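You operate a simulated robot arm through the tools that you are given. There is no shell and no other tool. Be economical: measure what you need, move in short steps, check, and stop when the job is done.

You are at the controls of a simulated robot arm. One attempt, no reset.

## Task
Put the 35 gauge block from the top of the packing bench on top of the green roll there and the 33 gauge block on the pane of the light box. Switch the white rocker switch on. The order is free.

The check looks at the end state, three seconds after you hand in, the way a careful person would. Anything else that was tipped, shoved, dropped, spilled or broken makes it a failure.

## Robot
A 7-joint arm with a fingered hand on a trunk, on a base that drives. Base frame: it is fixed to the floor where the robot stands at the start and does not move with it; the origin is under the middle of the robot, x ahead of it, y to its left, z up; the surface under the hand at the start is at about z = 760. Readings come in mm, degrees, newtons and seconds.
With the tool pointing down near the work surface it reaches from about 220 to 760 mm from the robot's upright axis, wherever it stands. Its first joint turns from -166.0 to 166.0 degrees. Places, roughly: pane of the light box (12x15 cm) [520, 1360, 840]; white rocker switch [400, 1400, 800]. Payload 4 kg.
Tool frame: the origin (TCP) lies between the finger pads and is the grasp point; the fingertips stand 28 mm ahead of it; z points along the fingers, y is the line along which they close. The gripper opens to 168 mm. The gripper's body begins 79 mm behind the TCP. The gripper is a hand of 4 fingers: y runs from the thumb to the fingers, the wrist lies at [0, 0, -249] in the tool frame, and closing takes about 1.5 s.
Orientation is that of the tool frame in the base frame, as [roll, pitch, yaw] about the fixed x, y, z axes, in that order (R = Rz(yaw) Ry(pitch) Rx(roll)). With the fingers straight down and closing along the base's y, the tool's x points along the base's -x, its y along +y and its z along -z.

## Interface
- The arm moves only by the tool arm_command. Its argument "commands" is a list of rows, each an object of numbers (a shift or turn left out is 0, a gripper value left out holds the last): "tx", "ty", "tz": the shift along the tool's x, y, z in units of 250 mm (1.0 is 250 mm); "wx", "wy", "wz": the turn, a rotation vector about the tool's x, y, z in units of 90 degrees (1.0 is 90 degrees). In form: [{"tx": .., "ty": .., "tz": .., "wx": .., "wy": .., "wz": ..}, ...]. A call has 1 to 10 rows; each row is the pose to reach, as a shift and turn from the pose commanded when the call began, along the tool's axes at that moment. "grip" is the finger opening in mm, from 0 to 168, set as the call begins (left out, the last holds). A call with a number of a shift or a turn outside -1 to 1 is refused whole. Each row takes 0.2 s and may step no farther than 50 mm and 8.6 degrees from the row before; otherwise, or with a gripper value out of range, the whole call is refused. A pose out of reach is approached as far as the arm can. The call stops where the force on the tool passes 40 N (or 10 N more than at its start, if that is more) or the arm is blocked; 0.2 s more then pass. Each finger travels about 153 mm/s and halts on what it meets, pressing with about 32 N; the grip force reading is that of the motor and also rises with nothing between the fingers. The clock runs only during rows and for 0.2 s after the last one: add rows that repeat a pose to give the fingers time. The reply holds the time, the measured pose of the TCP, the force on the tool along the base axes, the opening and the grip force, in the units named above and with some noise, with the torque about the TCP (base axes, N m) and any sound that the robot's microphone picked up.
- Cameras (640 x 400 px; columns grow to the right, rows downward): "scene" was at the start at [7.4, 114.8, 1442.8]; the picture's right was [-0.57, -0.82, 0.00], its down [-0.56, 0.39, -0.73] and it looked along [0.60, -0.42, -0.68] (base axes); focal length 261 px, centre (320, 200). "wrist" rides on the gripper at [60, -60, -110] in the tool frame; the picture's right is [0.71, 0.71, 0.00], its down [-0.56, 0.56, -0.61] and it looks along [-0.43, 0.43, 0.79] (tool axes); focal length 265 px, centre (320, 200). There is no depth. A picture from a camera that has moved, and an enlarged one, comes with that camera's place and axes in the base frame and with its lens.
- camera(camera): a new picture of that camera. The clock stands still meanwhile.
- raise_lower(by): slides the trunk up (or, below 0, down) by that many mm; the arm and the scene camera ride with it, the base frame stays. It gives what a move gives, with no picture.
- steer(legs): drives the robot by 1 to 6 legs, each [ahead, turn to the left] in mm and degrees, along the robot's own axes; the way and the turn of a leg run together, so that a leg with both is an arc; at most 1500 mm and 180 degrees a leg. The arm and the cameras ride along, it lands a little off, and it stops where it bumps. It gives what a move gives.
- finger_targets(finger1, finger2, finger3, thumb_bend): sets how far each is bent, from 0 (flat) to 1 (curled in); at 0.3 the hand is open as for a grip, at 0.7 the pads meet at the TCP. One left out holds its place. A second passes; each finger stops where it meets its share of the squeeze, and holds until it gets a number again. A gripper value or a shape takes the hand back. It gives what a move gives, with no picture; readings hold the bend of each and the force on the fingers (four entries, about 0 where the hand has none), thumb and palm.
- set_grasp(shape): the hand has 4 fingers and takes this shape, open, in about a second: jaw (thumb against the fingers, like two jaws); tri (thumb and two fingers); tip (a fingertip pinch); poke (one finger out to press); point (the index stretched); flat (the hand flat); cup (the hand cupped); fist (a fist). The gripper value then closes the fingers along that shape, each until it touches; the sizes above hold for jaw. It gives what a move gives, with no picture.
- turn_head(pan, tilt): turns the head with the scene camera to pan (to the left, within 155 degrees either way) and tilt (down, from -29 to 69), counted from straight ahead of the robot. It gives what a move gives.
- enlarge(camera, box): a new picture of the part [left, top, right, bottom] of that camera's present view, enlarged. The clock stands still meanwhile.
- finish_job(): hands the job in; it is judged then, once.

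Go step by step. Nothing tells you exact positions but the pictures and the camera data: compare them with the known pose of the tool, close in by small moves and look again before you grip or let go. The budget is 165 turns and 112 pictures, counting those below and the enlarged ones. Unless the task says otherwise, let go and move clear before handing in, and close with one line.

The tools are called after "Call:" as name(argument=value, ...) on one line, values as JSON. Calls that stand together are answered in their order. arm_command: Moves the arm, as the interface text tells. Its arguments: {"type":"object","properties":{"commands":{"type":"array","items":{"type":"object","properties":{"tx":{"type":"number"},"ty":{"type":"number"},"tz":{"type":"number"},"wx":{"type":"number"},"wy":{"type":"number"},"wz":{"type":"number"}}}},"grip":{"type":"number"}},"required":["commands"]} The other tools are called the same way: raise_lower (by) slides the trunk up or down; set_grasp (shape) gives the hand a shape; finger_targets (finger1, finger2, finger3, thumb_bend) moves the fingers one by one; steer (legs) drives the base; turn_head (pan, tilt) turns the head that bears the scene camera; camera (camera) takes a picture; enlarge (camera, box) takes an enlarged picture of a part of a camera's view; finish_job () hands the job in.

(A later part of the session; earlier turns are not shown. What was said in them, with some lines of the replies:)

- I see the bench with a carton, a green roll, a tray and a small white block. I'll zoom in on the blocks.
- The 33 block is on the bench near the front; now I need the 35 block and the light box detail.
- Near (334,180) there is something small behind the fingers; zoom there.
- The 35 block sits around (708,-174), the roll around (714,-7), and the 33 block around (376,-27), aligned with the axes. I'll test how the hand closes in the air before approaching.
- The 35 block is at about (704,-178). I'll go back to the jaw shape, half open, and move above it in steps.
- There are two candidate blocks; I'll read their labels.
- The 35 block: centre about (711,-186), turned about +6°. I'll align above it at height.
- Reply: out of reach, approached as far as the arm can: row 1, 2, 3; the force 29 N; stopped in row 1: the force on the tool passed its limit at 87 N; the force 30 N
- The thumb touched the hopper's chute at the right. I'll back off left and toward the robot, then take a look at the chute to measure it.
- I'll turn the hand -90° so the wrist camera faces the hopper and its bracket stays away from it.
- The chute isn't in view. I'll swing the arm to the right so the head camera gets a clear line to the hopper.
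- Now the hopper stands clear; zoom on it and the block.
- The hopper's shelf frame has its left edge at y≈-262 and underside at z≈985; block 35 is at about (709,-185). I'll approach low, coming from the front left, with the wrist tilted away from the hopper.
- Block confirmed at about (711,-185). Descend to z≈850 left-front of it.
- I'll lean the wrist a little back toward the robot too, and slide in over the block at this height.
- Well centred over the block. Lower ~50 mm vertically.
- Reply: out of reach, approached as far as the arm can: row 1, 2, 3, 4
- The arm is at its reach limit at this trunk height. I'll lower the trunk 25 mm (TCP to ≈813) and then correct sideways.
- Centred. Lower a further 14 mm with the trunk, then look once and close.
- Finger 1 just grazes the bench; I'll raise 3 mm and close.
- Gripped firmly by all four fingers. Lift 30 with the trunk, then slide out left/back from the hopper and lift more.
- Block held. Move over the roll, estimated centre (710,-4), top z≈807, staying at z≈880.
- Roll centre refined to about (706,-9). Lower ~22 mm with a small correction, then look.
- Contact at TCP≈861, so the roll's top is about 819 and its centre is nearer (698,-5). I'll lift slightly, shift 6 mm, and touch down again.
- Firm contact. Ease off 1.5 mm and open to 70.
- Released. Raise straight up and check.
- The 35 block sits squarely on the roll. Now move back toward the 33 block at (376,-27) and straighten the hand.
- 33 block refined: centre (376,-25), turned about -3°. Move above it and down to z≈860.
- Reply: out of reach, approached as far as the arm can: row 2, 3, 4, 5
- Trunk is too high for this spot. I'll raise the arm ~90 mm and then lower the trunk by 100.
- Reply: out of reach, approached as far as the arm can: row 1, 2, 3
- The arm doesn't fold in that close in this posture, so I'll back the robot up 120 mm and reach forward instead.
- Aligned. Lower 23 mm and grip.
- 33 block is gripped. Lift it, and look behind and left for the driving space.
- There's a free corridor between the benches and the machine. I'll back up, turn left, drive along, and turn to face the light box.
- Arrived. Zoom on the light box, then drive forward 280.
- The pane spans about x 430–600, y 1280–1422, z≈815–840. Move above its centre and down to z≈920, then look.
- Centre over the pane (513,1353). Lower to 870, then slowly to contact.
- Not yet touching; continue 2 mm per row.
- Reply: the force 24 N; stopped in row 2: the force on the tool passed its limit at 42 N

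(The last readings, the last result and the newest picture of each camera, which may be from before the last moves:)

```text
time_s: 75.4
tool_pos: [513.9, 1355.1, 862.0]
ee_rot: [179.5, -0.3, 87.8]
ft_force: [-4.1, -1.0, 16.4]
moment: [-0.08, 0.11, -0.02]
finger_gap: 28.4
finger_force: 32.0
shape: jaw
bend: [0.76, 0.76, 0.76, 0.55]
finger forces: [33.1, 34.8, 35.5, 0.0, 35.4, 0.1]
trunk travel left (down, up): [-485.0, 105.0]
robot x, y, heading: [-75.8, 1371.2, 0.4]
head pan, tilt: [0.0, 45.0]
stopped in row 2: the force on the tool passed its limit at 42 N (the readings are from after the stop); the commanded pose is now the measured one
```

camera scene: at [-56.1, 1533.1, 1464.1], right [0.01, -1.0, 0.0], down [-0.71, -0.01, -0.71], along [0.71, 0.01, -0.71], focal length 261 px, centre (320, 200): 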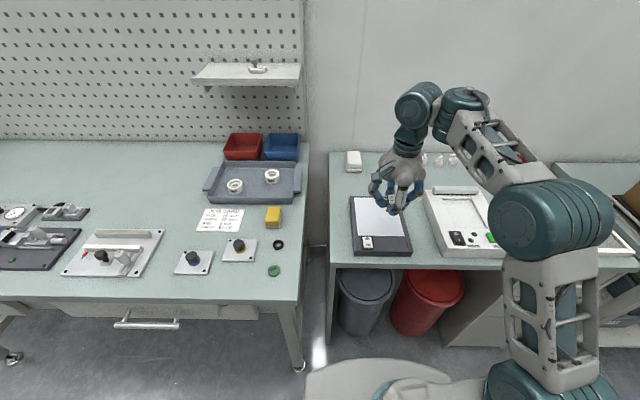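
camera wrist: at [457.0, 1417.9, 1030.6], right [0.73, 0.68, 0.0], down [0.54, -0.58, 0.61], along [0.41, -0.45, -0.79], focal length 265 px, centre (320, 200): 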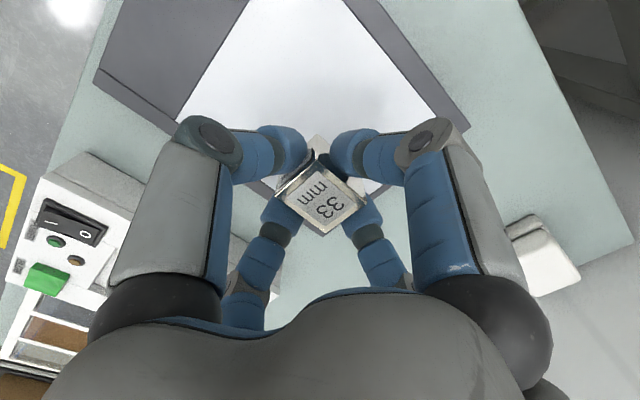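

In contact (≈16 N). Release.

Call:
arm_command(commands=[{"tz": -0.004}, {"tz": -0.004}, {"tz": -0.004}, {"tz": -0.004}, {"tz": -0.004}, {"tz": -0.004}], grip=85)

Call:
arm_command(commands=[{"tz": -0.1}, {"tz": -0.25}, {"tz": -0.4}, {"tz": -0.5}])

Call:
camera(camera="wrist")

Call:
enlarge(camera="scene", box=[336, 160, 432, 260])

```text
time_s: 76.8
tool_pos: [515.1, 1355.5, 859.6]
ee_rot: [179.8, -0.1, 87.7]
ft_force: [0.1, 0.5, -0.1]
moment: [0.0, -0.02, 0.03]
finger_gap: 84.4
finger_force: 0.0
shape: jaw
bend: [0.34, 0.34, 0.34, 0.34]
finger forces: [0.1, 0.0, 0.1, 0.1, 0.0, 0.0]
trunk travel left (down, up): [-485.0, 105.0]
robot x, y, heading: [-77.1, 1371.4, 0.7]
head pan, tilt: [0.0, 45.0]
```

```text
time_s: 77.8
tool_pos: [514.9, 1354.3, 985.8]
ee_rot: [179.8, -0.1, 87.8]
ft_force: [0.3, 0.9, 0.5]
moment: [0.01, -0.03, -0.03]
finger_gap: 84.3
finger_force: 0.1
shape: jaw
bend: [0.34, 0.34, 0.34, 0.34]
finger forces: [0.1, 0.1, 0.0, 0.1, 0.0, 0.0]
trunk travel left (down, up): [-485.0, 105.0]
robot x, y, heading: [-74.3, 1372.2, 0.7]
head pan, tilt: [0.0, 45.0]
```

```text
45 pictures are left
camera wrist: at [456.1, 1417.2, 1096.3], right [0.73, 0.68, 0.0], down [0.53, -0.58, 0.61], along [0.42, -0.45, -0.79], focal length 265 px, centre (320, 200)
```

wrist: 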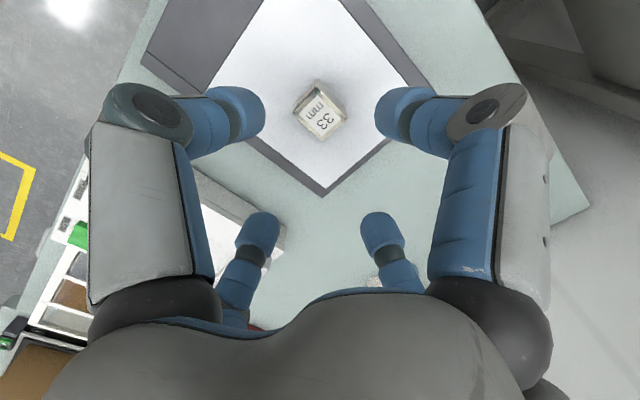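

```text
4.00 times, centred on (384, 210) of scene
camera zoom: at [-56.5, 1533.4, 1464.0], right [0.01, -1.0, 0.0], down [-0.71, -0.01, -0.71], along [0.71, 0.01, -0.71], focal length 1044 px, centre (64, 160)
```

zoom: 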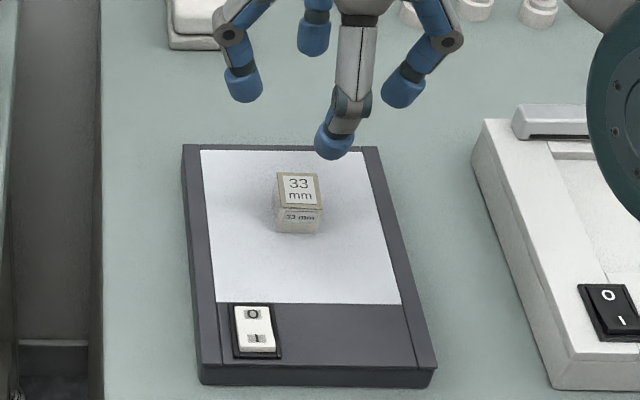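

The 33 block stands on the pane. Now look closely at the rocker.

Call:
enlarge(camera="scene", box=[376, 228, 416, 258])

Call:
set_grasp(shape="poke")

Call:
camera(camera="wrist")

Call:
camera(camera="scene")

```text
13.33 times, centred on (396, 243) of scene
camera zoom: at [-56.5, 1533.4, 1464.0], right [0.01, -1.0, 0.0], down [-0.71, -0.01, -0.71], along [0.71, 0.01, -0.71], focal length 3481 px, centre (-693, -373)
```

zoom: 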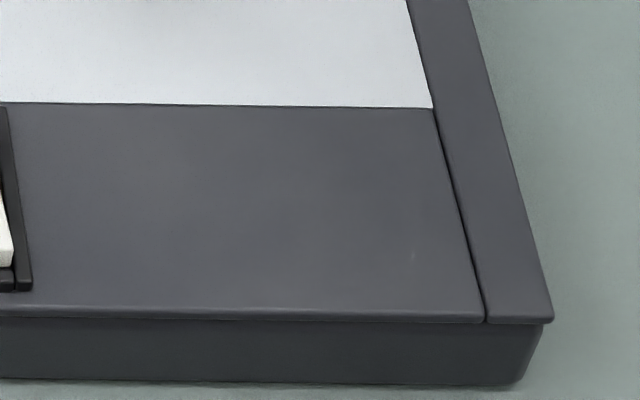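

```text
time_s: 78.7
tool_pos: [516.5, 1354.5, 984.6]
ee_rot: [179.8, -0.2, 87.9]
ft_force: [0.0, 0.5, 0.8]
moment: [0.01, -0.02, 0.01]
finger_gap: 0.0
finger_force: 0.1
shape: poke
bend: [1.0, 1.0, 1.0, 0.7]
finger forces: [0.0, 0.1, 0.0, 0.0, 0.1, 0.0]
trunk travel left (down, up): [-485.0, 105.0]
robot x, y, heading: [-78.1, 1372.5, 0.7]
head pan, tilt: [0.0, 45.0]
```

```text
42 pictures are left
camera wrist: at [456.2, 1416.9, 1096.2], right [0.73, 0.68, 0.0], down [0.53, -0.58, 0.61], along [0.42, -0.45, -0.79], focal length 265 px, centre (320, 200)
```

wrist: 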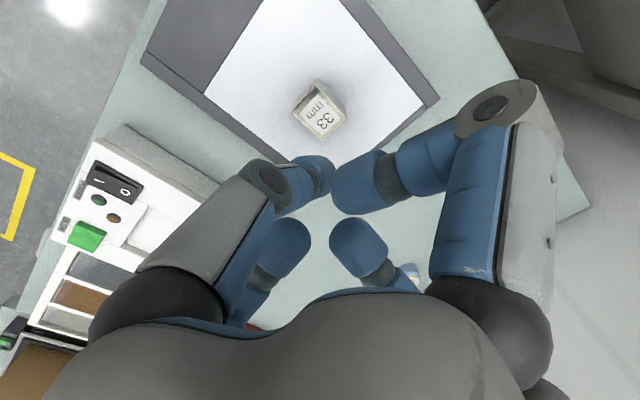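

```text
41 pictures are left
camera scene: at [-56.5, 1533.2, 1464.1], right [0.01, -1.0, 0.0], down [-0.71, -0.01, -0.71], along [0.71, 0.01, -0.71], focal length 261 px, centre (320, 200)
```

scene: 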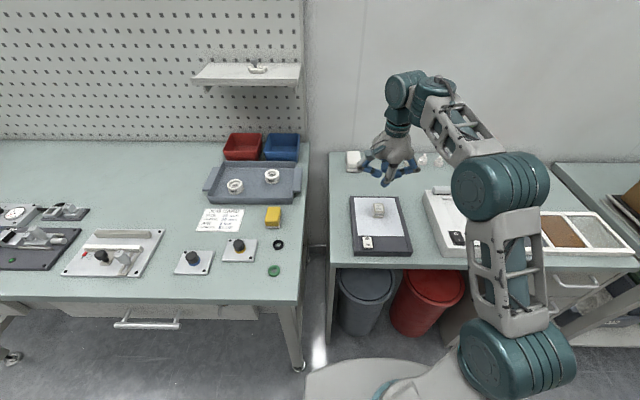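

Call:
enlarge(camera="scene", box=[354, 230, 386, 254])

Call:
enlarge(camera="scene", box=[344, 120, 440, 200])

Call:
set_grasp(shape="point")

Call:
camera(camera="wrist")

Call:
enlarge(camera="scene", box=[344, 120, 440, 200])

```text
16.00 times, centred on (370, 242) of scene
camera zoom: at [-56.5, 1533.2, 1464.1], right [0.01, -1.0, 0.0], down [-0.71, -0.01, -0.71], along [0.71, 0.01, -0.71], focal length 4177 px, centre (-480, -472)
```

zoom: 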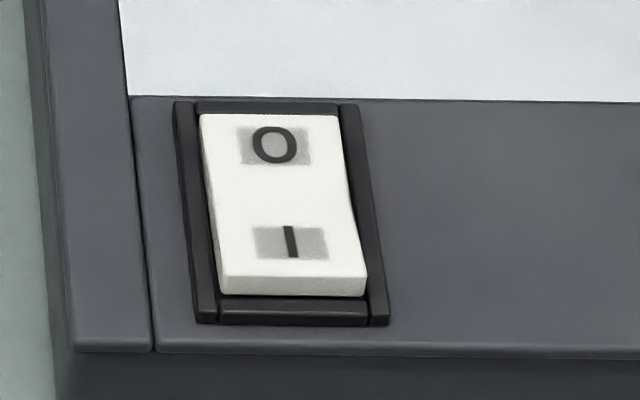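

```text
5.00 times, centred on (392, 160) of scene
camera zoom: at [-56.5, 1533.2, 1464.1], right [0.01, -1.0, 0.0], down [-0.71, -0.01, -0.71], along [0.71, 0.01, -0.71], focal length 1305 px, centre (-40, 400)
```

zoom: 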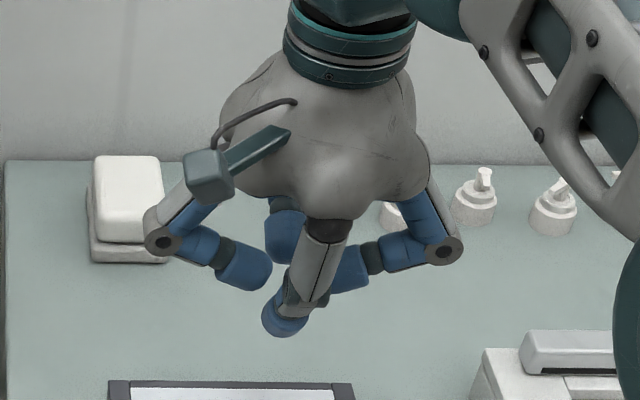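

```text
time_s: 79.6
tool_pos: [516.5, 1354.0, 984.4]
ee_rot: [179.9, -0.2, 87.8]
ft_force: [-0.2, -0.5, 0.4]
moment: [-0.01, 0.03, 0.05]
finger_gap: 0.0
finger_force: 0.1
shape: point
bend: [0.7, 0.92, 0.91, 0.7]
finger forces: [0.0, 0.0, 0.0, 0.0, 0.0, 0.0]
trunk travel left (down, up): [-485.0, 105.0]
robot x, y, heading: [-74.4, 1368.1, 0.8]
head pan, tilt: [0.0, 45.0]
```

```text
38 pictures are left
camera wrist: at [456.2, 1416.9, 1096.2], right [0.73, 0.68, 0.0], down [0.53, -0.58, 0.61], along [0.42, -0.45, -0.79], focal length 265 px, centre (320, 200)
```

wrist: 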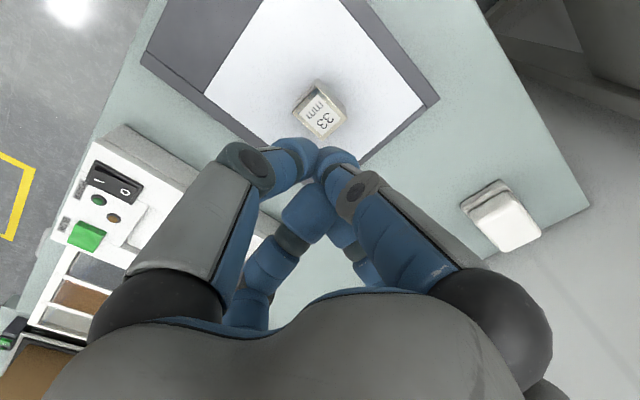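

```text
5.00 times, centred on (392, 160) of scene
camera zoom: at [-56.4, 1533.1, 1464.1], right [0.01, -1.0, 0.0], down [-0.71, -0.01, -0.71], along [0.71, 0.01, -0.71], focal length 1305 px, centre (-40, 400)
```

zoom: 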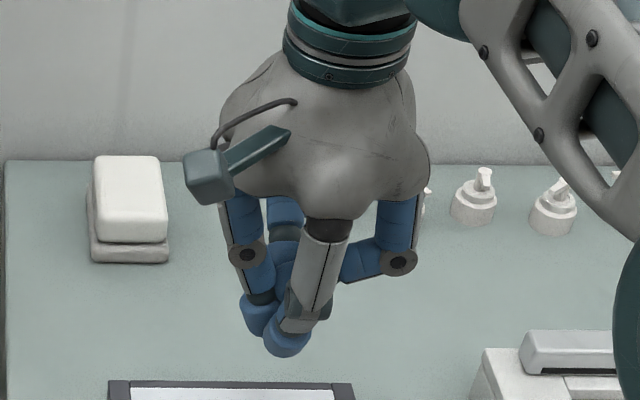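

The I end (front) is raised, so it's off. The poke shape uses the thumb as the pressing digit, near the tool axis. I'll set it and move over the rocker's I end at about (390,1398), staying high.

Call:
set_grasp(shape="poke")

Call:
arm_command(commands=[{"tx": 0.05, "ty": -0.16}, {"tx": 0.1, "ty": -0.32}, {"tx": 0.158, "ty": -0.49}, {"tx": 0.158, "ty": -0.49, "tz": 0.13}, {"tx": 0.158, "ty": -0.49, "tz": 0.256}, {"tx": 0.158, "ty": -0.49, "tz": 0.256}])

Call:
camera(camera="wrist")

Call:
enlarge(camera="scene", box=[324, 180, 420, 260])

```text
time_s: 80.5
tool_pos: [516.8, 1355.4, 985.1]
ee_rot: [179.7, -0.2, 87.7]
ft_force: [0.0, 0.5, 0.5]
moment: [0.0, -0.01, -0.03]
finger_gap: 0.0
finger_force: 0.1
shape: poke
bend: [1.0, 1.0, 1.0, 0.7]
finger forces: [0.0, 0.0, 0.0, 0.1, 0.1, 0.0]
trunk travel left (down, up): [-485.0, 105.0]
robot x, y, heading: [-77.5, 1371.5, 0.8]
head pan, tilt: [0.0, 45.0]
```

```text
time_s: 81.9
tool_pos: [393.6, 1398.9, 922.0]
ee_rot: [179.8, -0.2, 87.8]
ft_force: [0.2, -1.0, 0.4]
moment: [0.02, 0.0, -0.01]
finger_gap: 0.0
finger_force: 0.0
shape: poke
bend: [1.0, 1.0, 1.0, 0.7]
finger forces: [0.0, 0.1, 0.0, 0.0, 0.0, 0.0]
trunk travel left (down, up): [-485.0, 105.0]
robot x, y, heading: [-77.8, 1371.8, 0.4]
head pan, tilt: [0.0, 45.0]
```

```text
36 pictures are left
camera wrist: at [334.5, 1461.2, 1031.9], right [0.73, 0.68, 0.0], down [0.53, -0.58, 0.61], along [0.42, -0.45, -0.79], focal length 265 px, centre (320, 200)
```

wrist: 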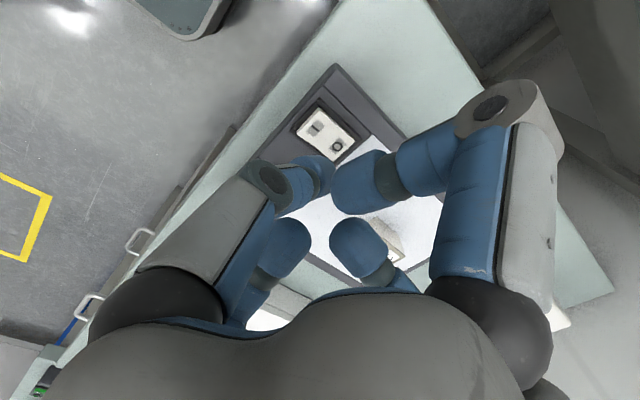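

```text
5.00 times, centred on (372, 220) of scene
camera zoom: at [-56.4, 1533.2, 1464.1], right [0.01, -1.0, 0.0], down [-0.71, -0.01, -0.71], along [0.71, 0.01, -0.71], focal length 1305 px, centre (60, 100)
```

zoom: 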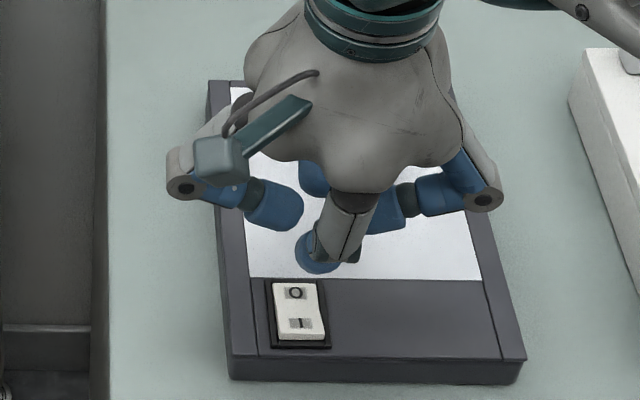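

Thumb tip is at about (391,1394,893). Shift slightly and descend 40 mm, then look again.

Call:
arm_command(commands=[{"tx": 0.015, "ty": -0.02, "tz": 0.05}, {"tx": 0.015, "ty": -0.02, "tz": 0.1}, {"tx": 0.015, "ty": -0.02, "tz": 0.16}, {"tx": 0.015, "ty": -0.02, "tz": 0.16}])

Call:
enlarge(camera="wrist", box=[220, 60, 420, 260])

Call:
enlarge(camera="scene", box=[340, 200, 404, 260])

```text
time_s: 82.9
tool_pos: [390.3, 1403.2, 881.7]
ee_rot: [179.7, -0.2, 87.8]
ft_force: [-0.3, 0.5, 0.4]
moment: [0.01, -0.02, 0.01]
finger_gap: 0.0
finger_force: 0.0
shape: poke
bend: [1.0, 1.0, 1.0, 0.7]
finger forces: [0.0, 0.0, 0.0, 0.1, 0.0, 0.0]
trunk travel left (down, up): [-485.0, 105.0]
robot x, y, heading: [-74.2, 1369.7, 1.0]
head pan, tilt: [0.0, 45.0]
```

```text
2.00 times, centred on (320, 160) of wrist
camera zoom: at [330.4, 1465.4, 992.2], right [0.73, 0.68, 0.0], down [0.53, -0.58, 0.61], along [0.42, -0.45, -0.79], focal length 531 px, centre (320, 280)
```

zoom: 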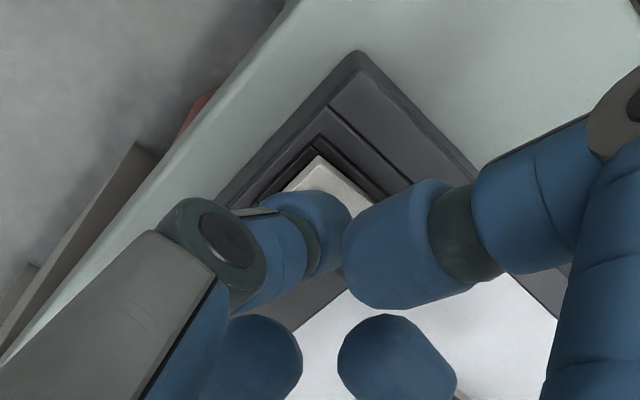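

```text
6.67 times, centred on (372, 230) of scene
camera zoom: at [-56.3, 1533.2, 1464.1], right [0.01, -1.0, 0.0], down [-0.71, -0.01, -0.71], along [0.71, 0.01, -0.71], focal length 1740 px, centre (-27, 0)
```

zoom: 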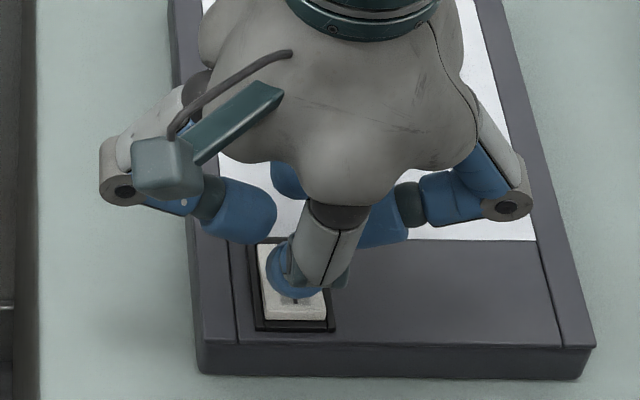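

Thumb tip is above the I end of the rocker. Shift 3 mm right and press down in small steps.

Call:
arm_command(commands=[{"tx": -0.012, "tz": 0.02}, {"tx": -0.012, "tz": 0.04}, {"tx": -0.012, "tz": 0.055}, {"tx": -0.012, "tz": 0.067}])

Call:
enlarge(camera="scene", box=[340, 200, 404, 260])

```text
time_s: 83.9
tool_pos: [389.6, 1400.7, 865.2]
ee_rot: [179.7, -0.2, 87.8]
ft_force: [-3.5, -1.0, 13.2]
moment: [-0.03, 0.12, -0.01]
finger_gap: 0.0
finger_force: 0.1
shape: poke
bend: [1.0, 1.0, 1.0, 0.7]
finger forces: [0.1, 0.0, 0.0, 0.0, 13.1, 0.0]
trunk travel left (down, up): [-485.0, 105.0]
robot x, y, heading: [-74.1, 1369.9, 0.5]
head pan, tilt: [0.0, 45.0]
```

```text
6.67 times, centred on (372, 230) of scene
camera zoom: at [-57.7, 1532.9, 1464.5], right [0.01, -1.0, 0.0], down [-0.71, -0.01, -0.71], along [0.71, 0.01, -0.71], focal length 1740 px, centre (-27, 0)
```

zoom: 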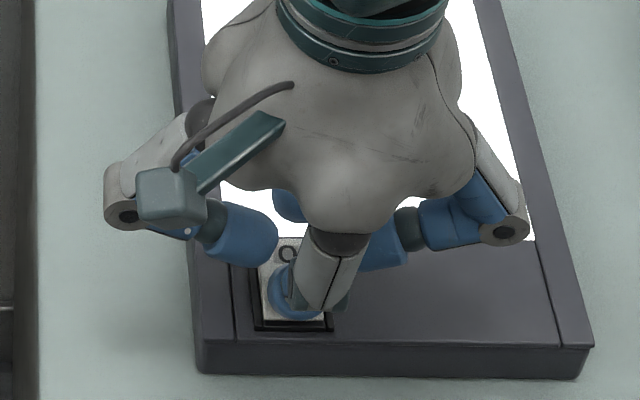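

13 N on the thumb and the pane now looks brightly lit. Lift straight up and check.

Call:
arm_command(commands=[{"tz": -0.1}, {"tz": -0.25}, {"tz": -0.4}, {"tz": -0.55}])

Call:
enlarge(camera="scene", box=[340, 180, 420, 260])

Call:
enlarge(camera="scene", box=[354, 230, 386, 254])

```text
time_s: 84.9
tool_pos: [389.4, 1401.0, 1001.4]
ee_rot: [179.8, 0.0, 87.9]
ft_force: [0.2, -1.1, 0.2]
moment: [0.01, 0.01, -0.01]
finger_gap: 0.0
finger_force: 0.1
shape: poke
bend: [1.0, 1.0, 1.0, 0.7]
finger forces: [0.0, 0.1, 0.1, 0.0, 0.0, 0.0]
trunk travel left (down, up): [-485.0, 105.0]
robot x, y, heading: [-76.0, 1368.2, 0.7]
head pan, tilt: [0.0, 45.0]
```

```text
5.00 times, centred on (380, 220) of scene
camera zoom: at [-56.5, 1533.3, 1464.1], right [0.01, -1.0, 0.0], down [-0.71, -0.01, -0.71], along [0.71, 0.01, -0.71], focal length 1305 px, centre (20, 100)
```

zoom: 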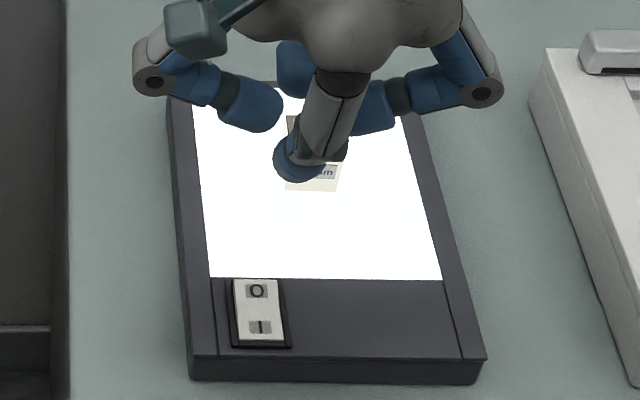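

```text
16.00 times, centred on (370, 242) of scene
camera zoom: at [-56.5, 1533.3, 1464.1], right [0.01, -1.0, 0.0], down [-0.71, -0.01, -0.71], along [0.71, 0.01, -0.71], focal length 4177 px, centre (-480, -472)
```

zoom: 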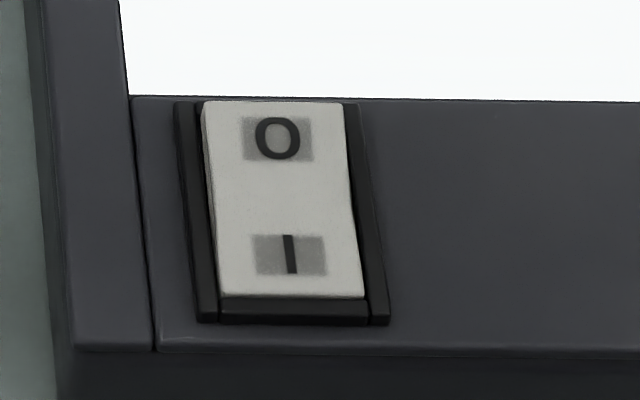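

The rocker is on and the pane lit. A last look back at the packing bench and the pane block.

Call:
arm_command(commands=[{"tz": -0.1, "tx": 0.1}, {"tz": -0.2, "tx": 0.25}, {"tz": -0.2, "tx": 0.4}, {"tz": -0.2, "tx": 0.4}])

Call:
enlarge(camera="scene", box=[340, 160, 440, 260])

Call:
turn_head(pan=-55, tilt=25)

Call:
camera(camera="scene")

```text
time_s: 85.9
tool_pos: [394.3, 1498.1, 1053.4]
ee_rot: [179.8, -0.1, 87.7]
ft_force: [-1.0, 0.1, -0.5]
moment: [-0.03, -0.01, 0.0]
finger_gap: 0.0
finger_force: 0.1
shape: poke
bend: [1.0, 1.0, 1.0, 0.7]
finger forces: [0.0, 0.1, 0.1, 0.0, 0.0, 0.0]
trunk travel left (down, up): [-485.0, 105.0]
robot x, y, heading: [-75.3, 1366.0, 0.5]
head pan, tilt: [0.0, 45.0]
```

```text
4.00 times, centred on (390, 210) of scene
camera zoom: at [-56.4, 1533.5, 1464.1], right [0.01, -1.0, 0.0], down [-0.71, -0.01, -0.71], along [0.71, 0.01, -0.71], focal length 1044 px, centre (40, 160)
```

zoom: 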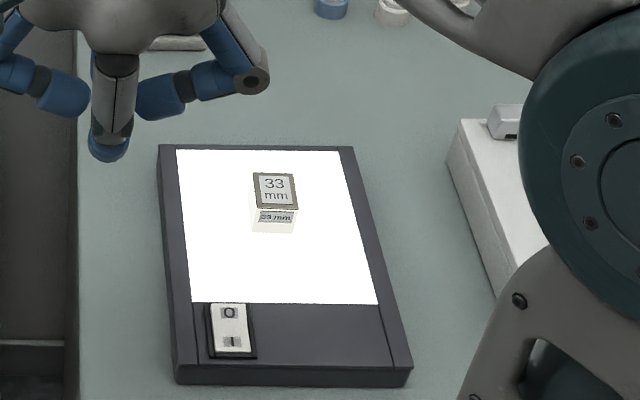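

```text
time_s: 87.1
tool_pos: [393.6, 1498.8, 1052.4]
ee_rot: [179.8, -0.2, 87.9]
ft_force: [-0.2, 0.0, -0.1]
moment: [-0.06, 0.0, -0.03]
finger_gap: 0.0
finger_force: 0.0
shape: poke
bend: [1.0, 1.0, 1.0, 0.7]
finger forces: [0.1, 0.0, 0.0, 0.0, 0.1, 0.0]
trunk travel left (down, up): [-485.0, 105.0]
robot x, y, heading: [-75.3, 1373.2, 0.6]
head pan, tilt: [-55.0, 25.0]
```

```text
28 pictures are left
camera scene: at [-84.0, 1457.5, 1494.7], right [-0.81, -0.58, 0.0], down [-0.25, 0.34, -0.91], along [0.53, -0.74, -0.42], focal length 261 px, centre (320, 200)
```

scene: 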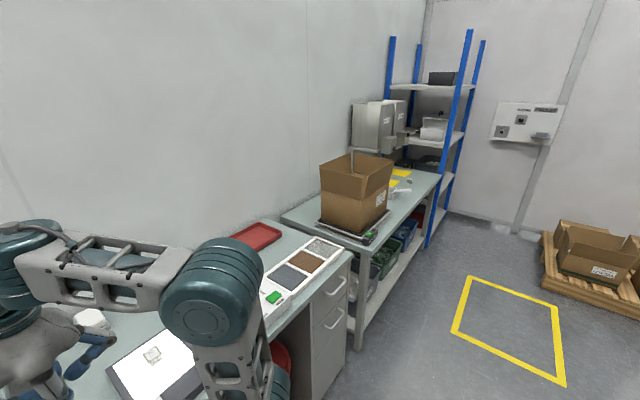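

The 33 block stands on the lit pane and the rocker is on. The 35 block was resting steadily on the roll when I left it, though the carton hides it from here. The arm is clear, so I'm handing in.

Call:
finish_job()

```text
The job is handed in.
```

I put the 35 block on the green roll and the 33 block on the light-box pane, switched the white rocker on, and handed the job in. Early on, the thumb bumped the hopper frame on the packing bench (the force limit stopped it at 87 N); nothing looked shifted in the pictures afterwards.
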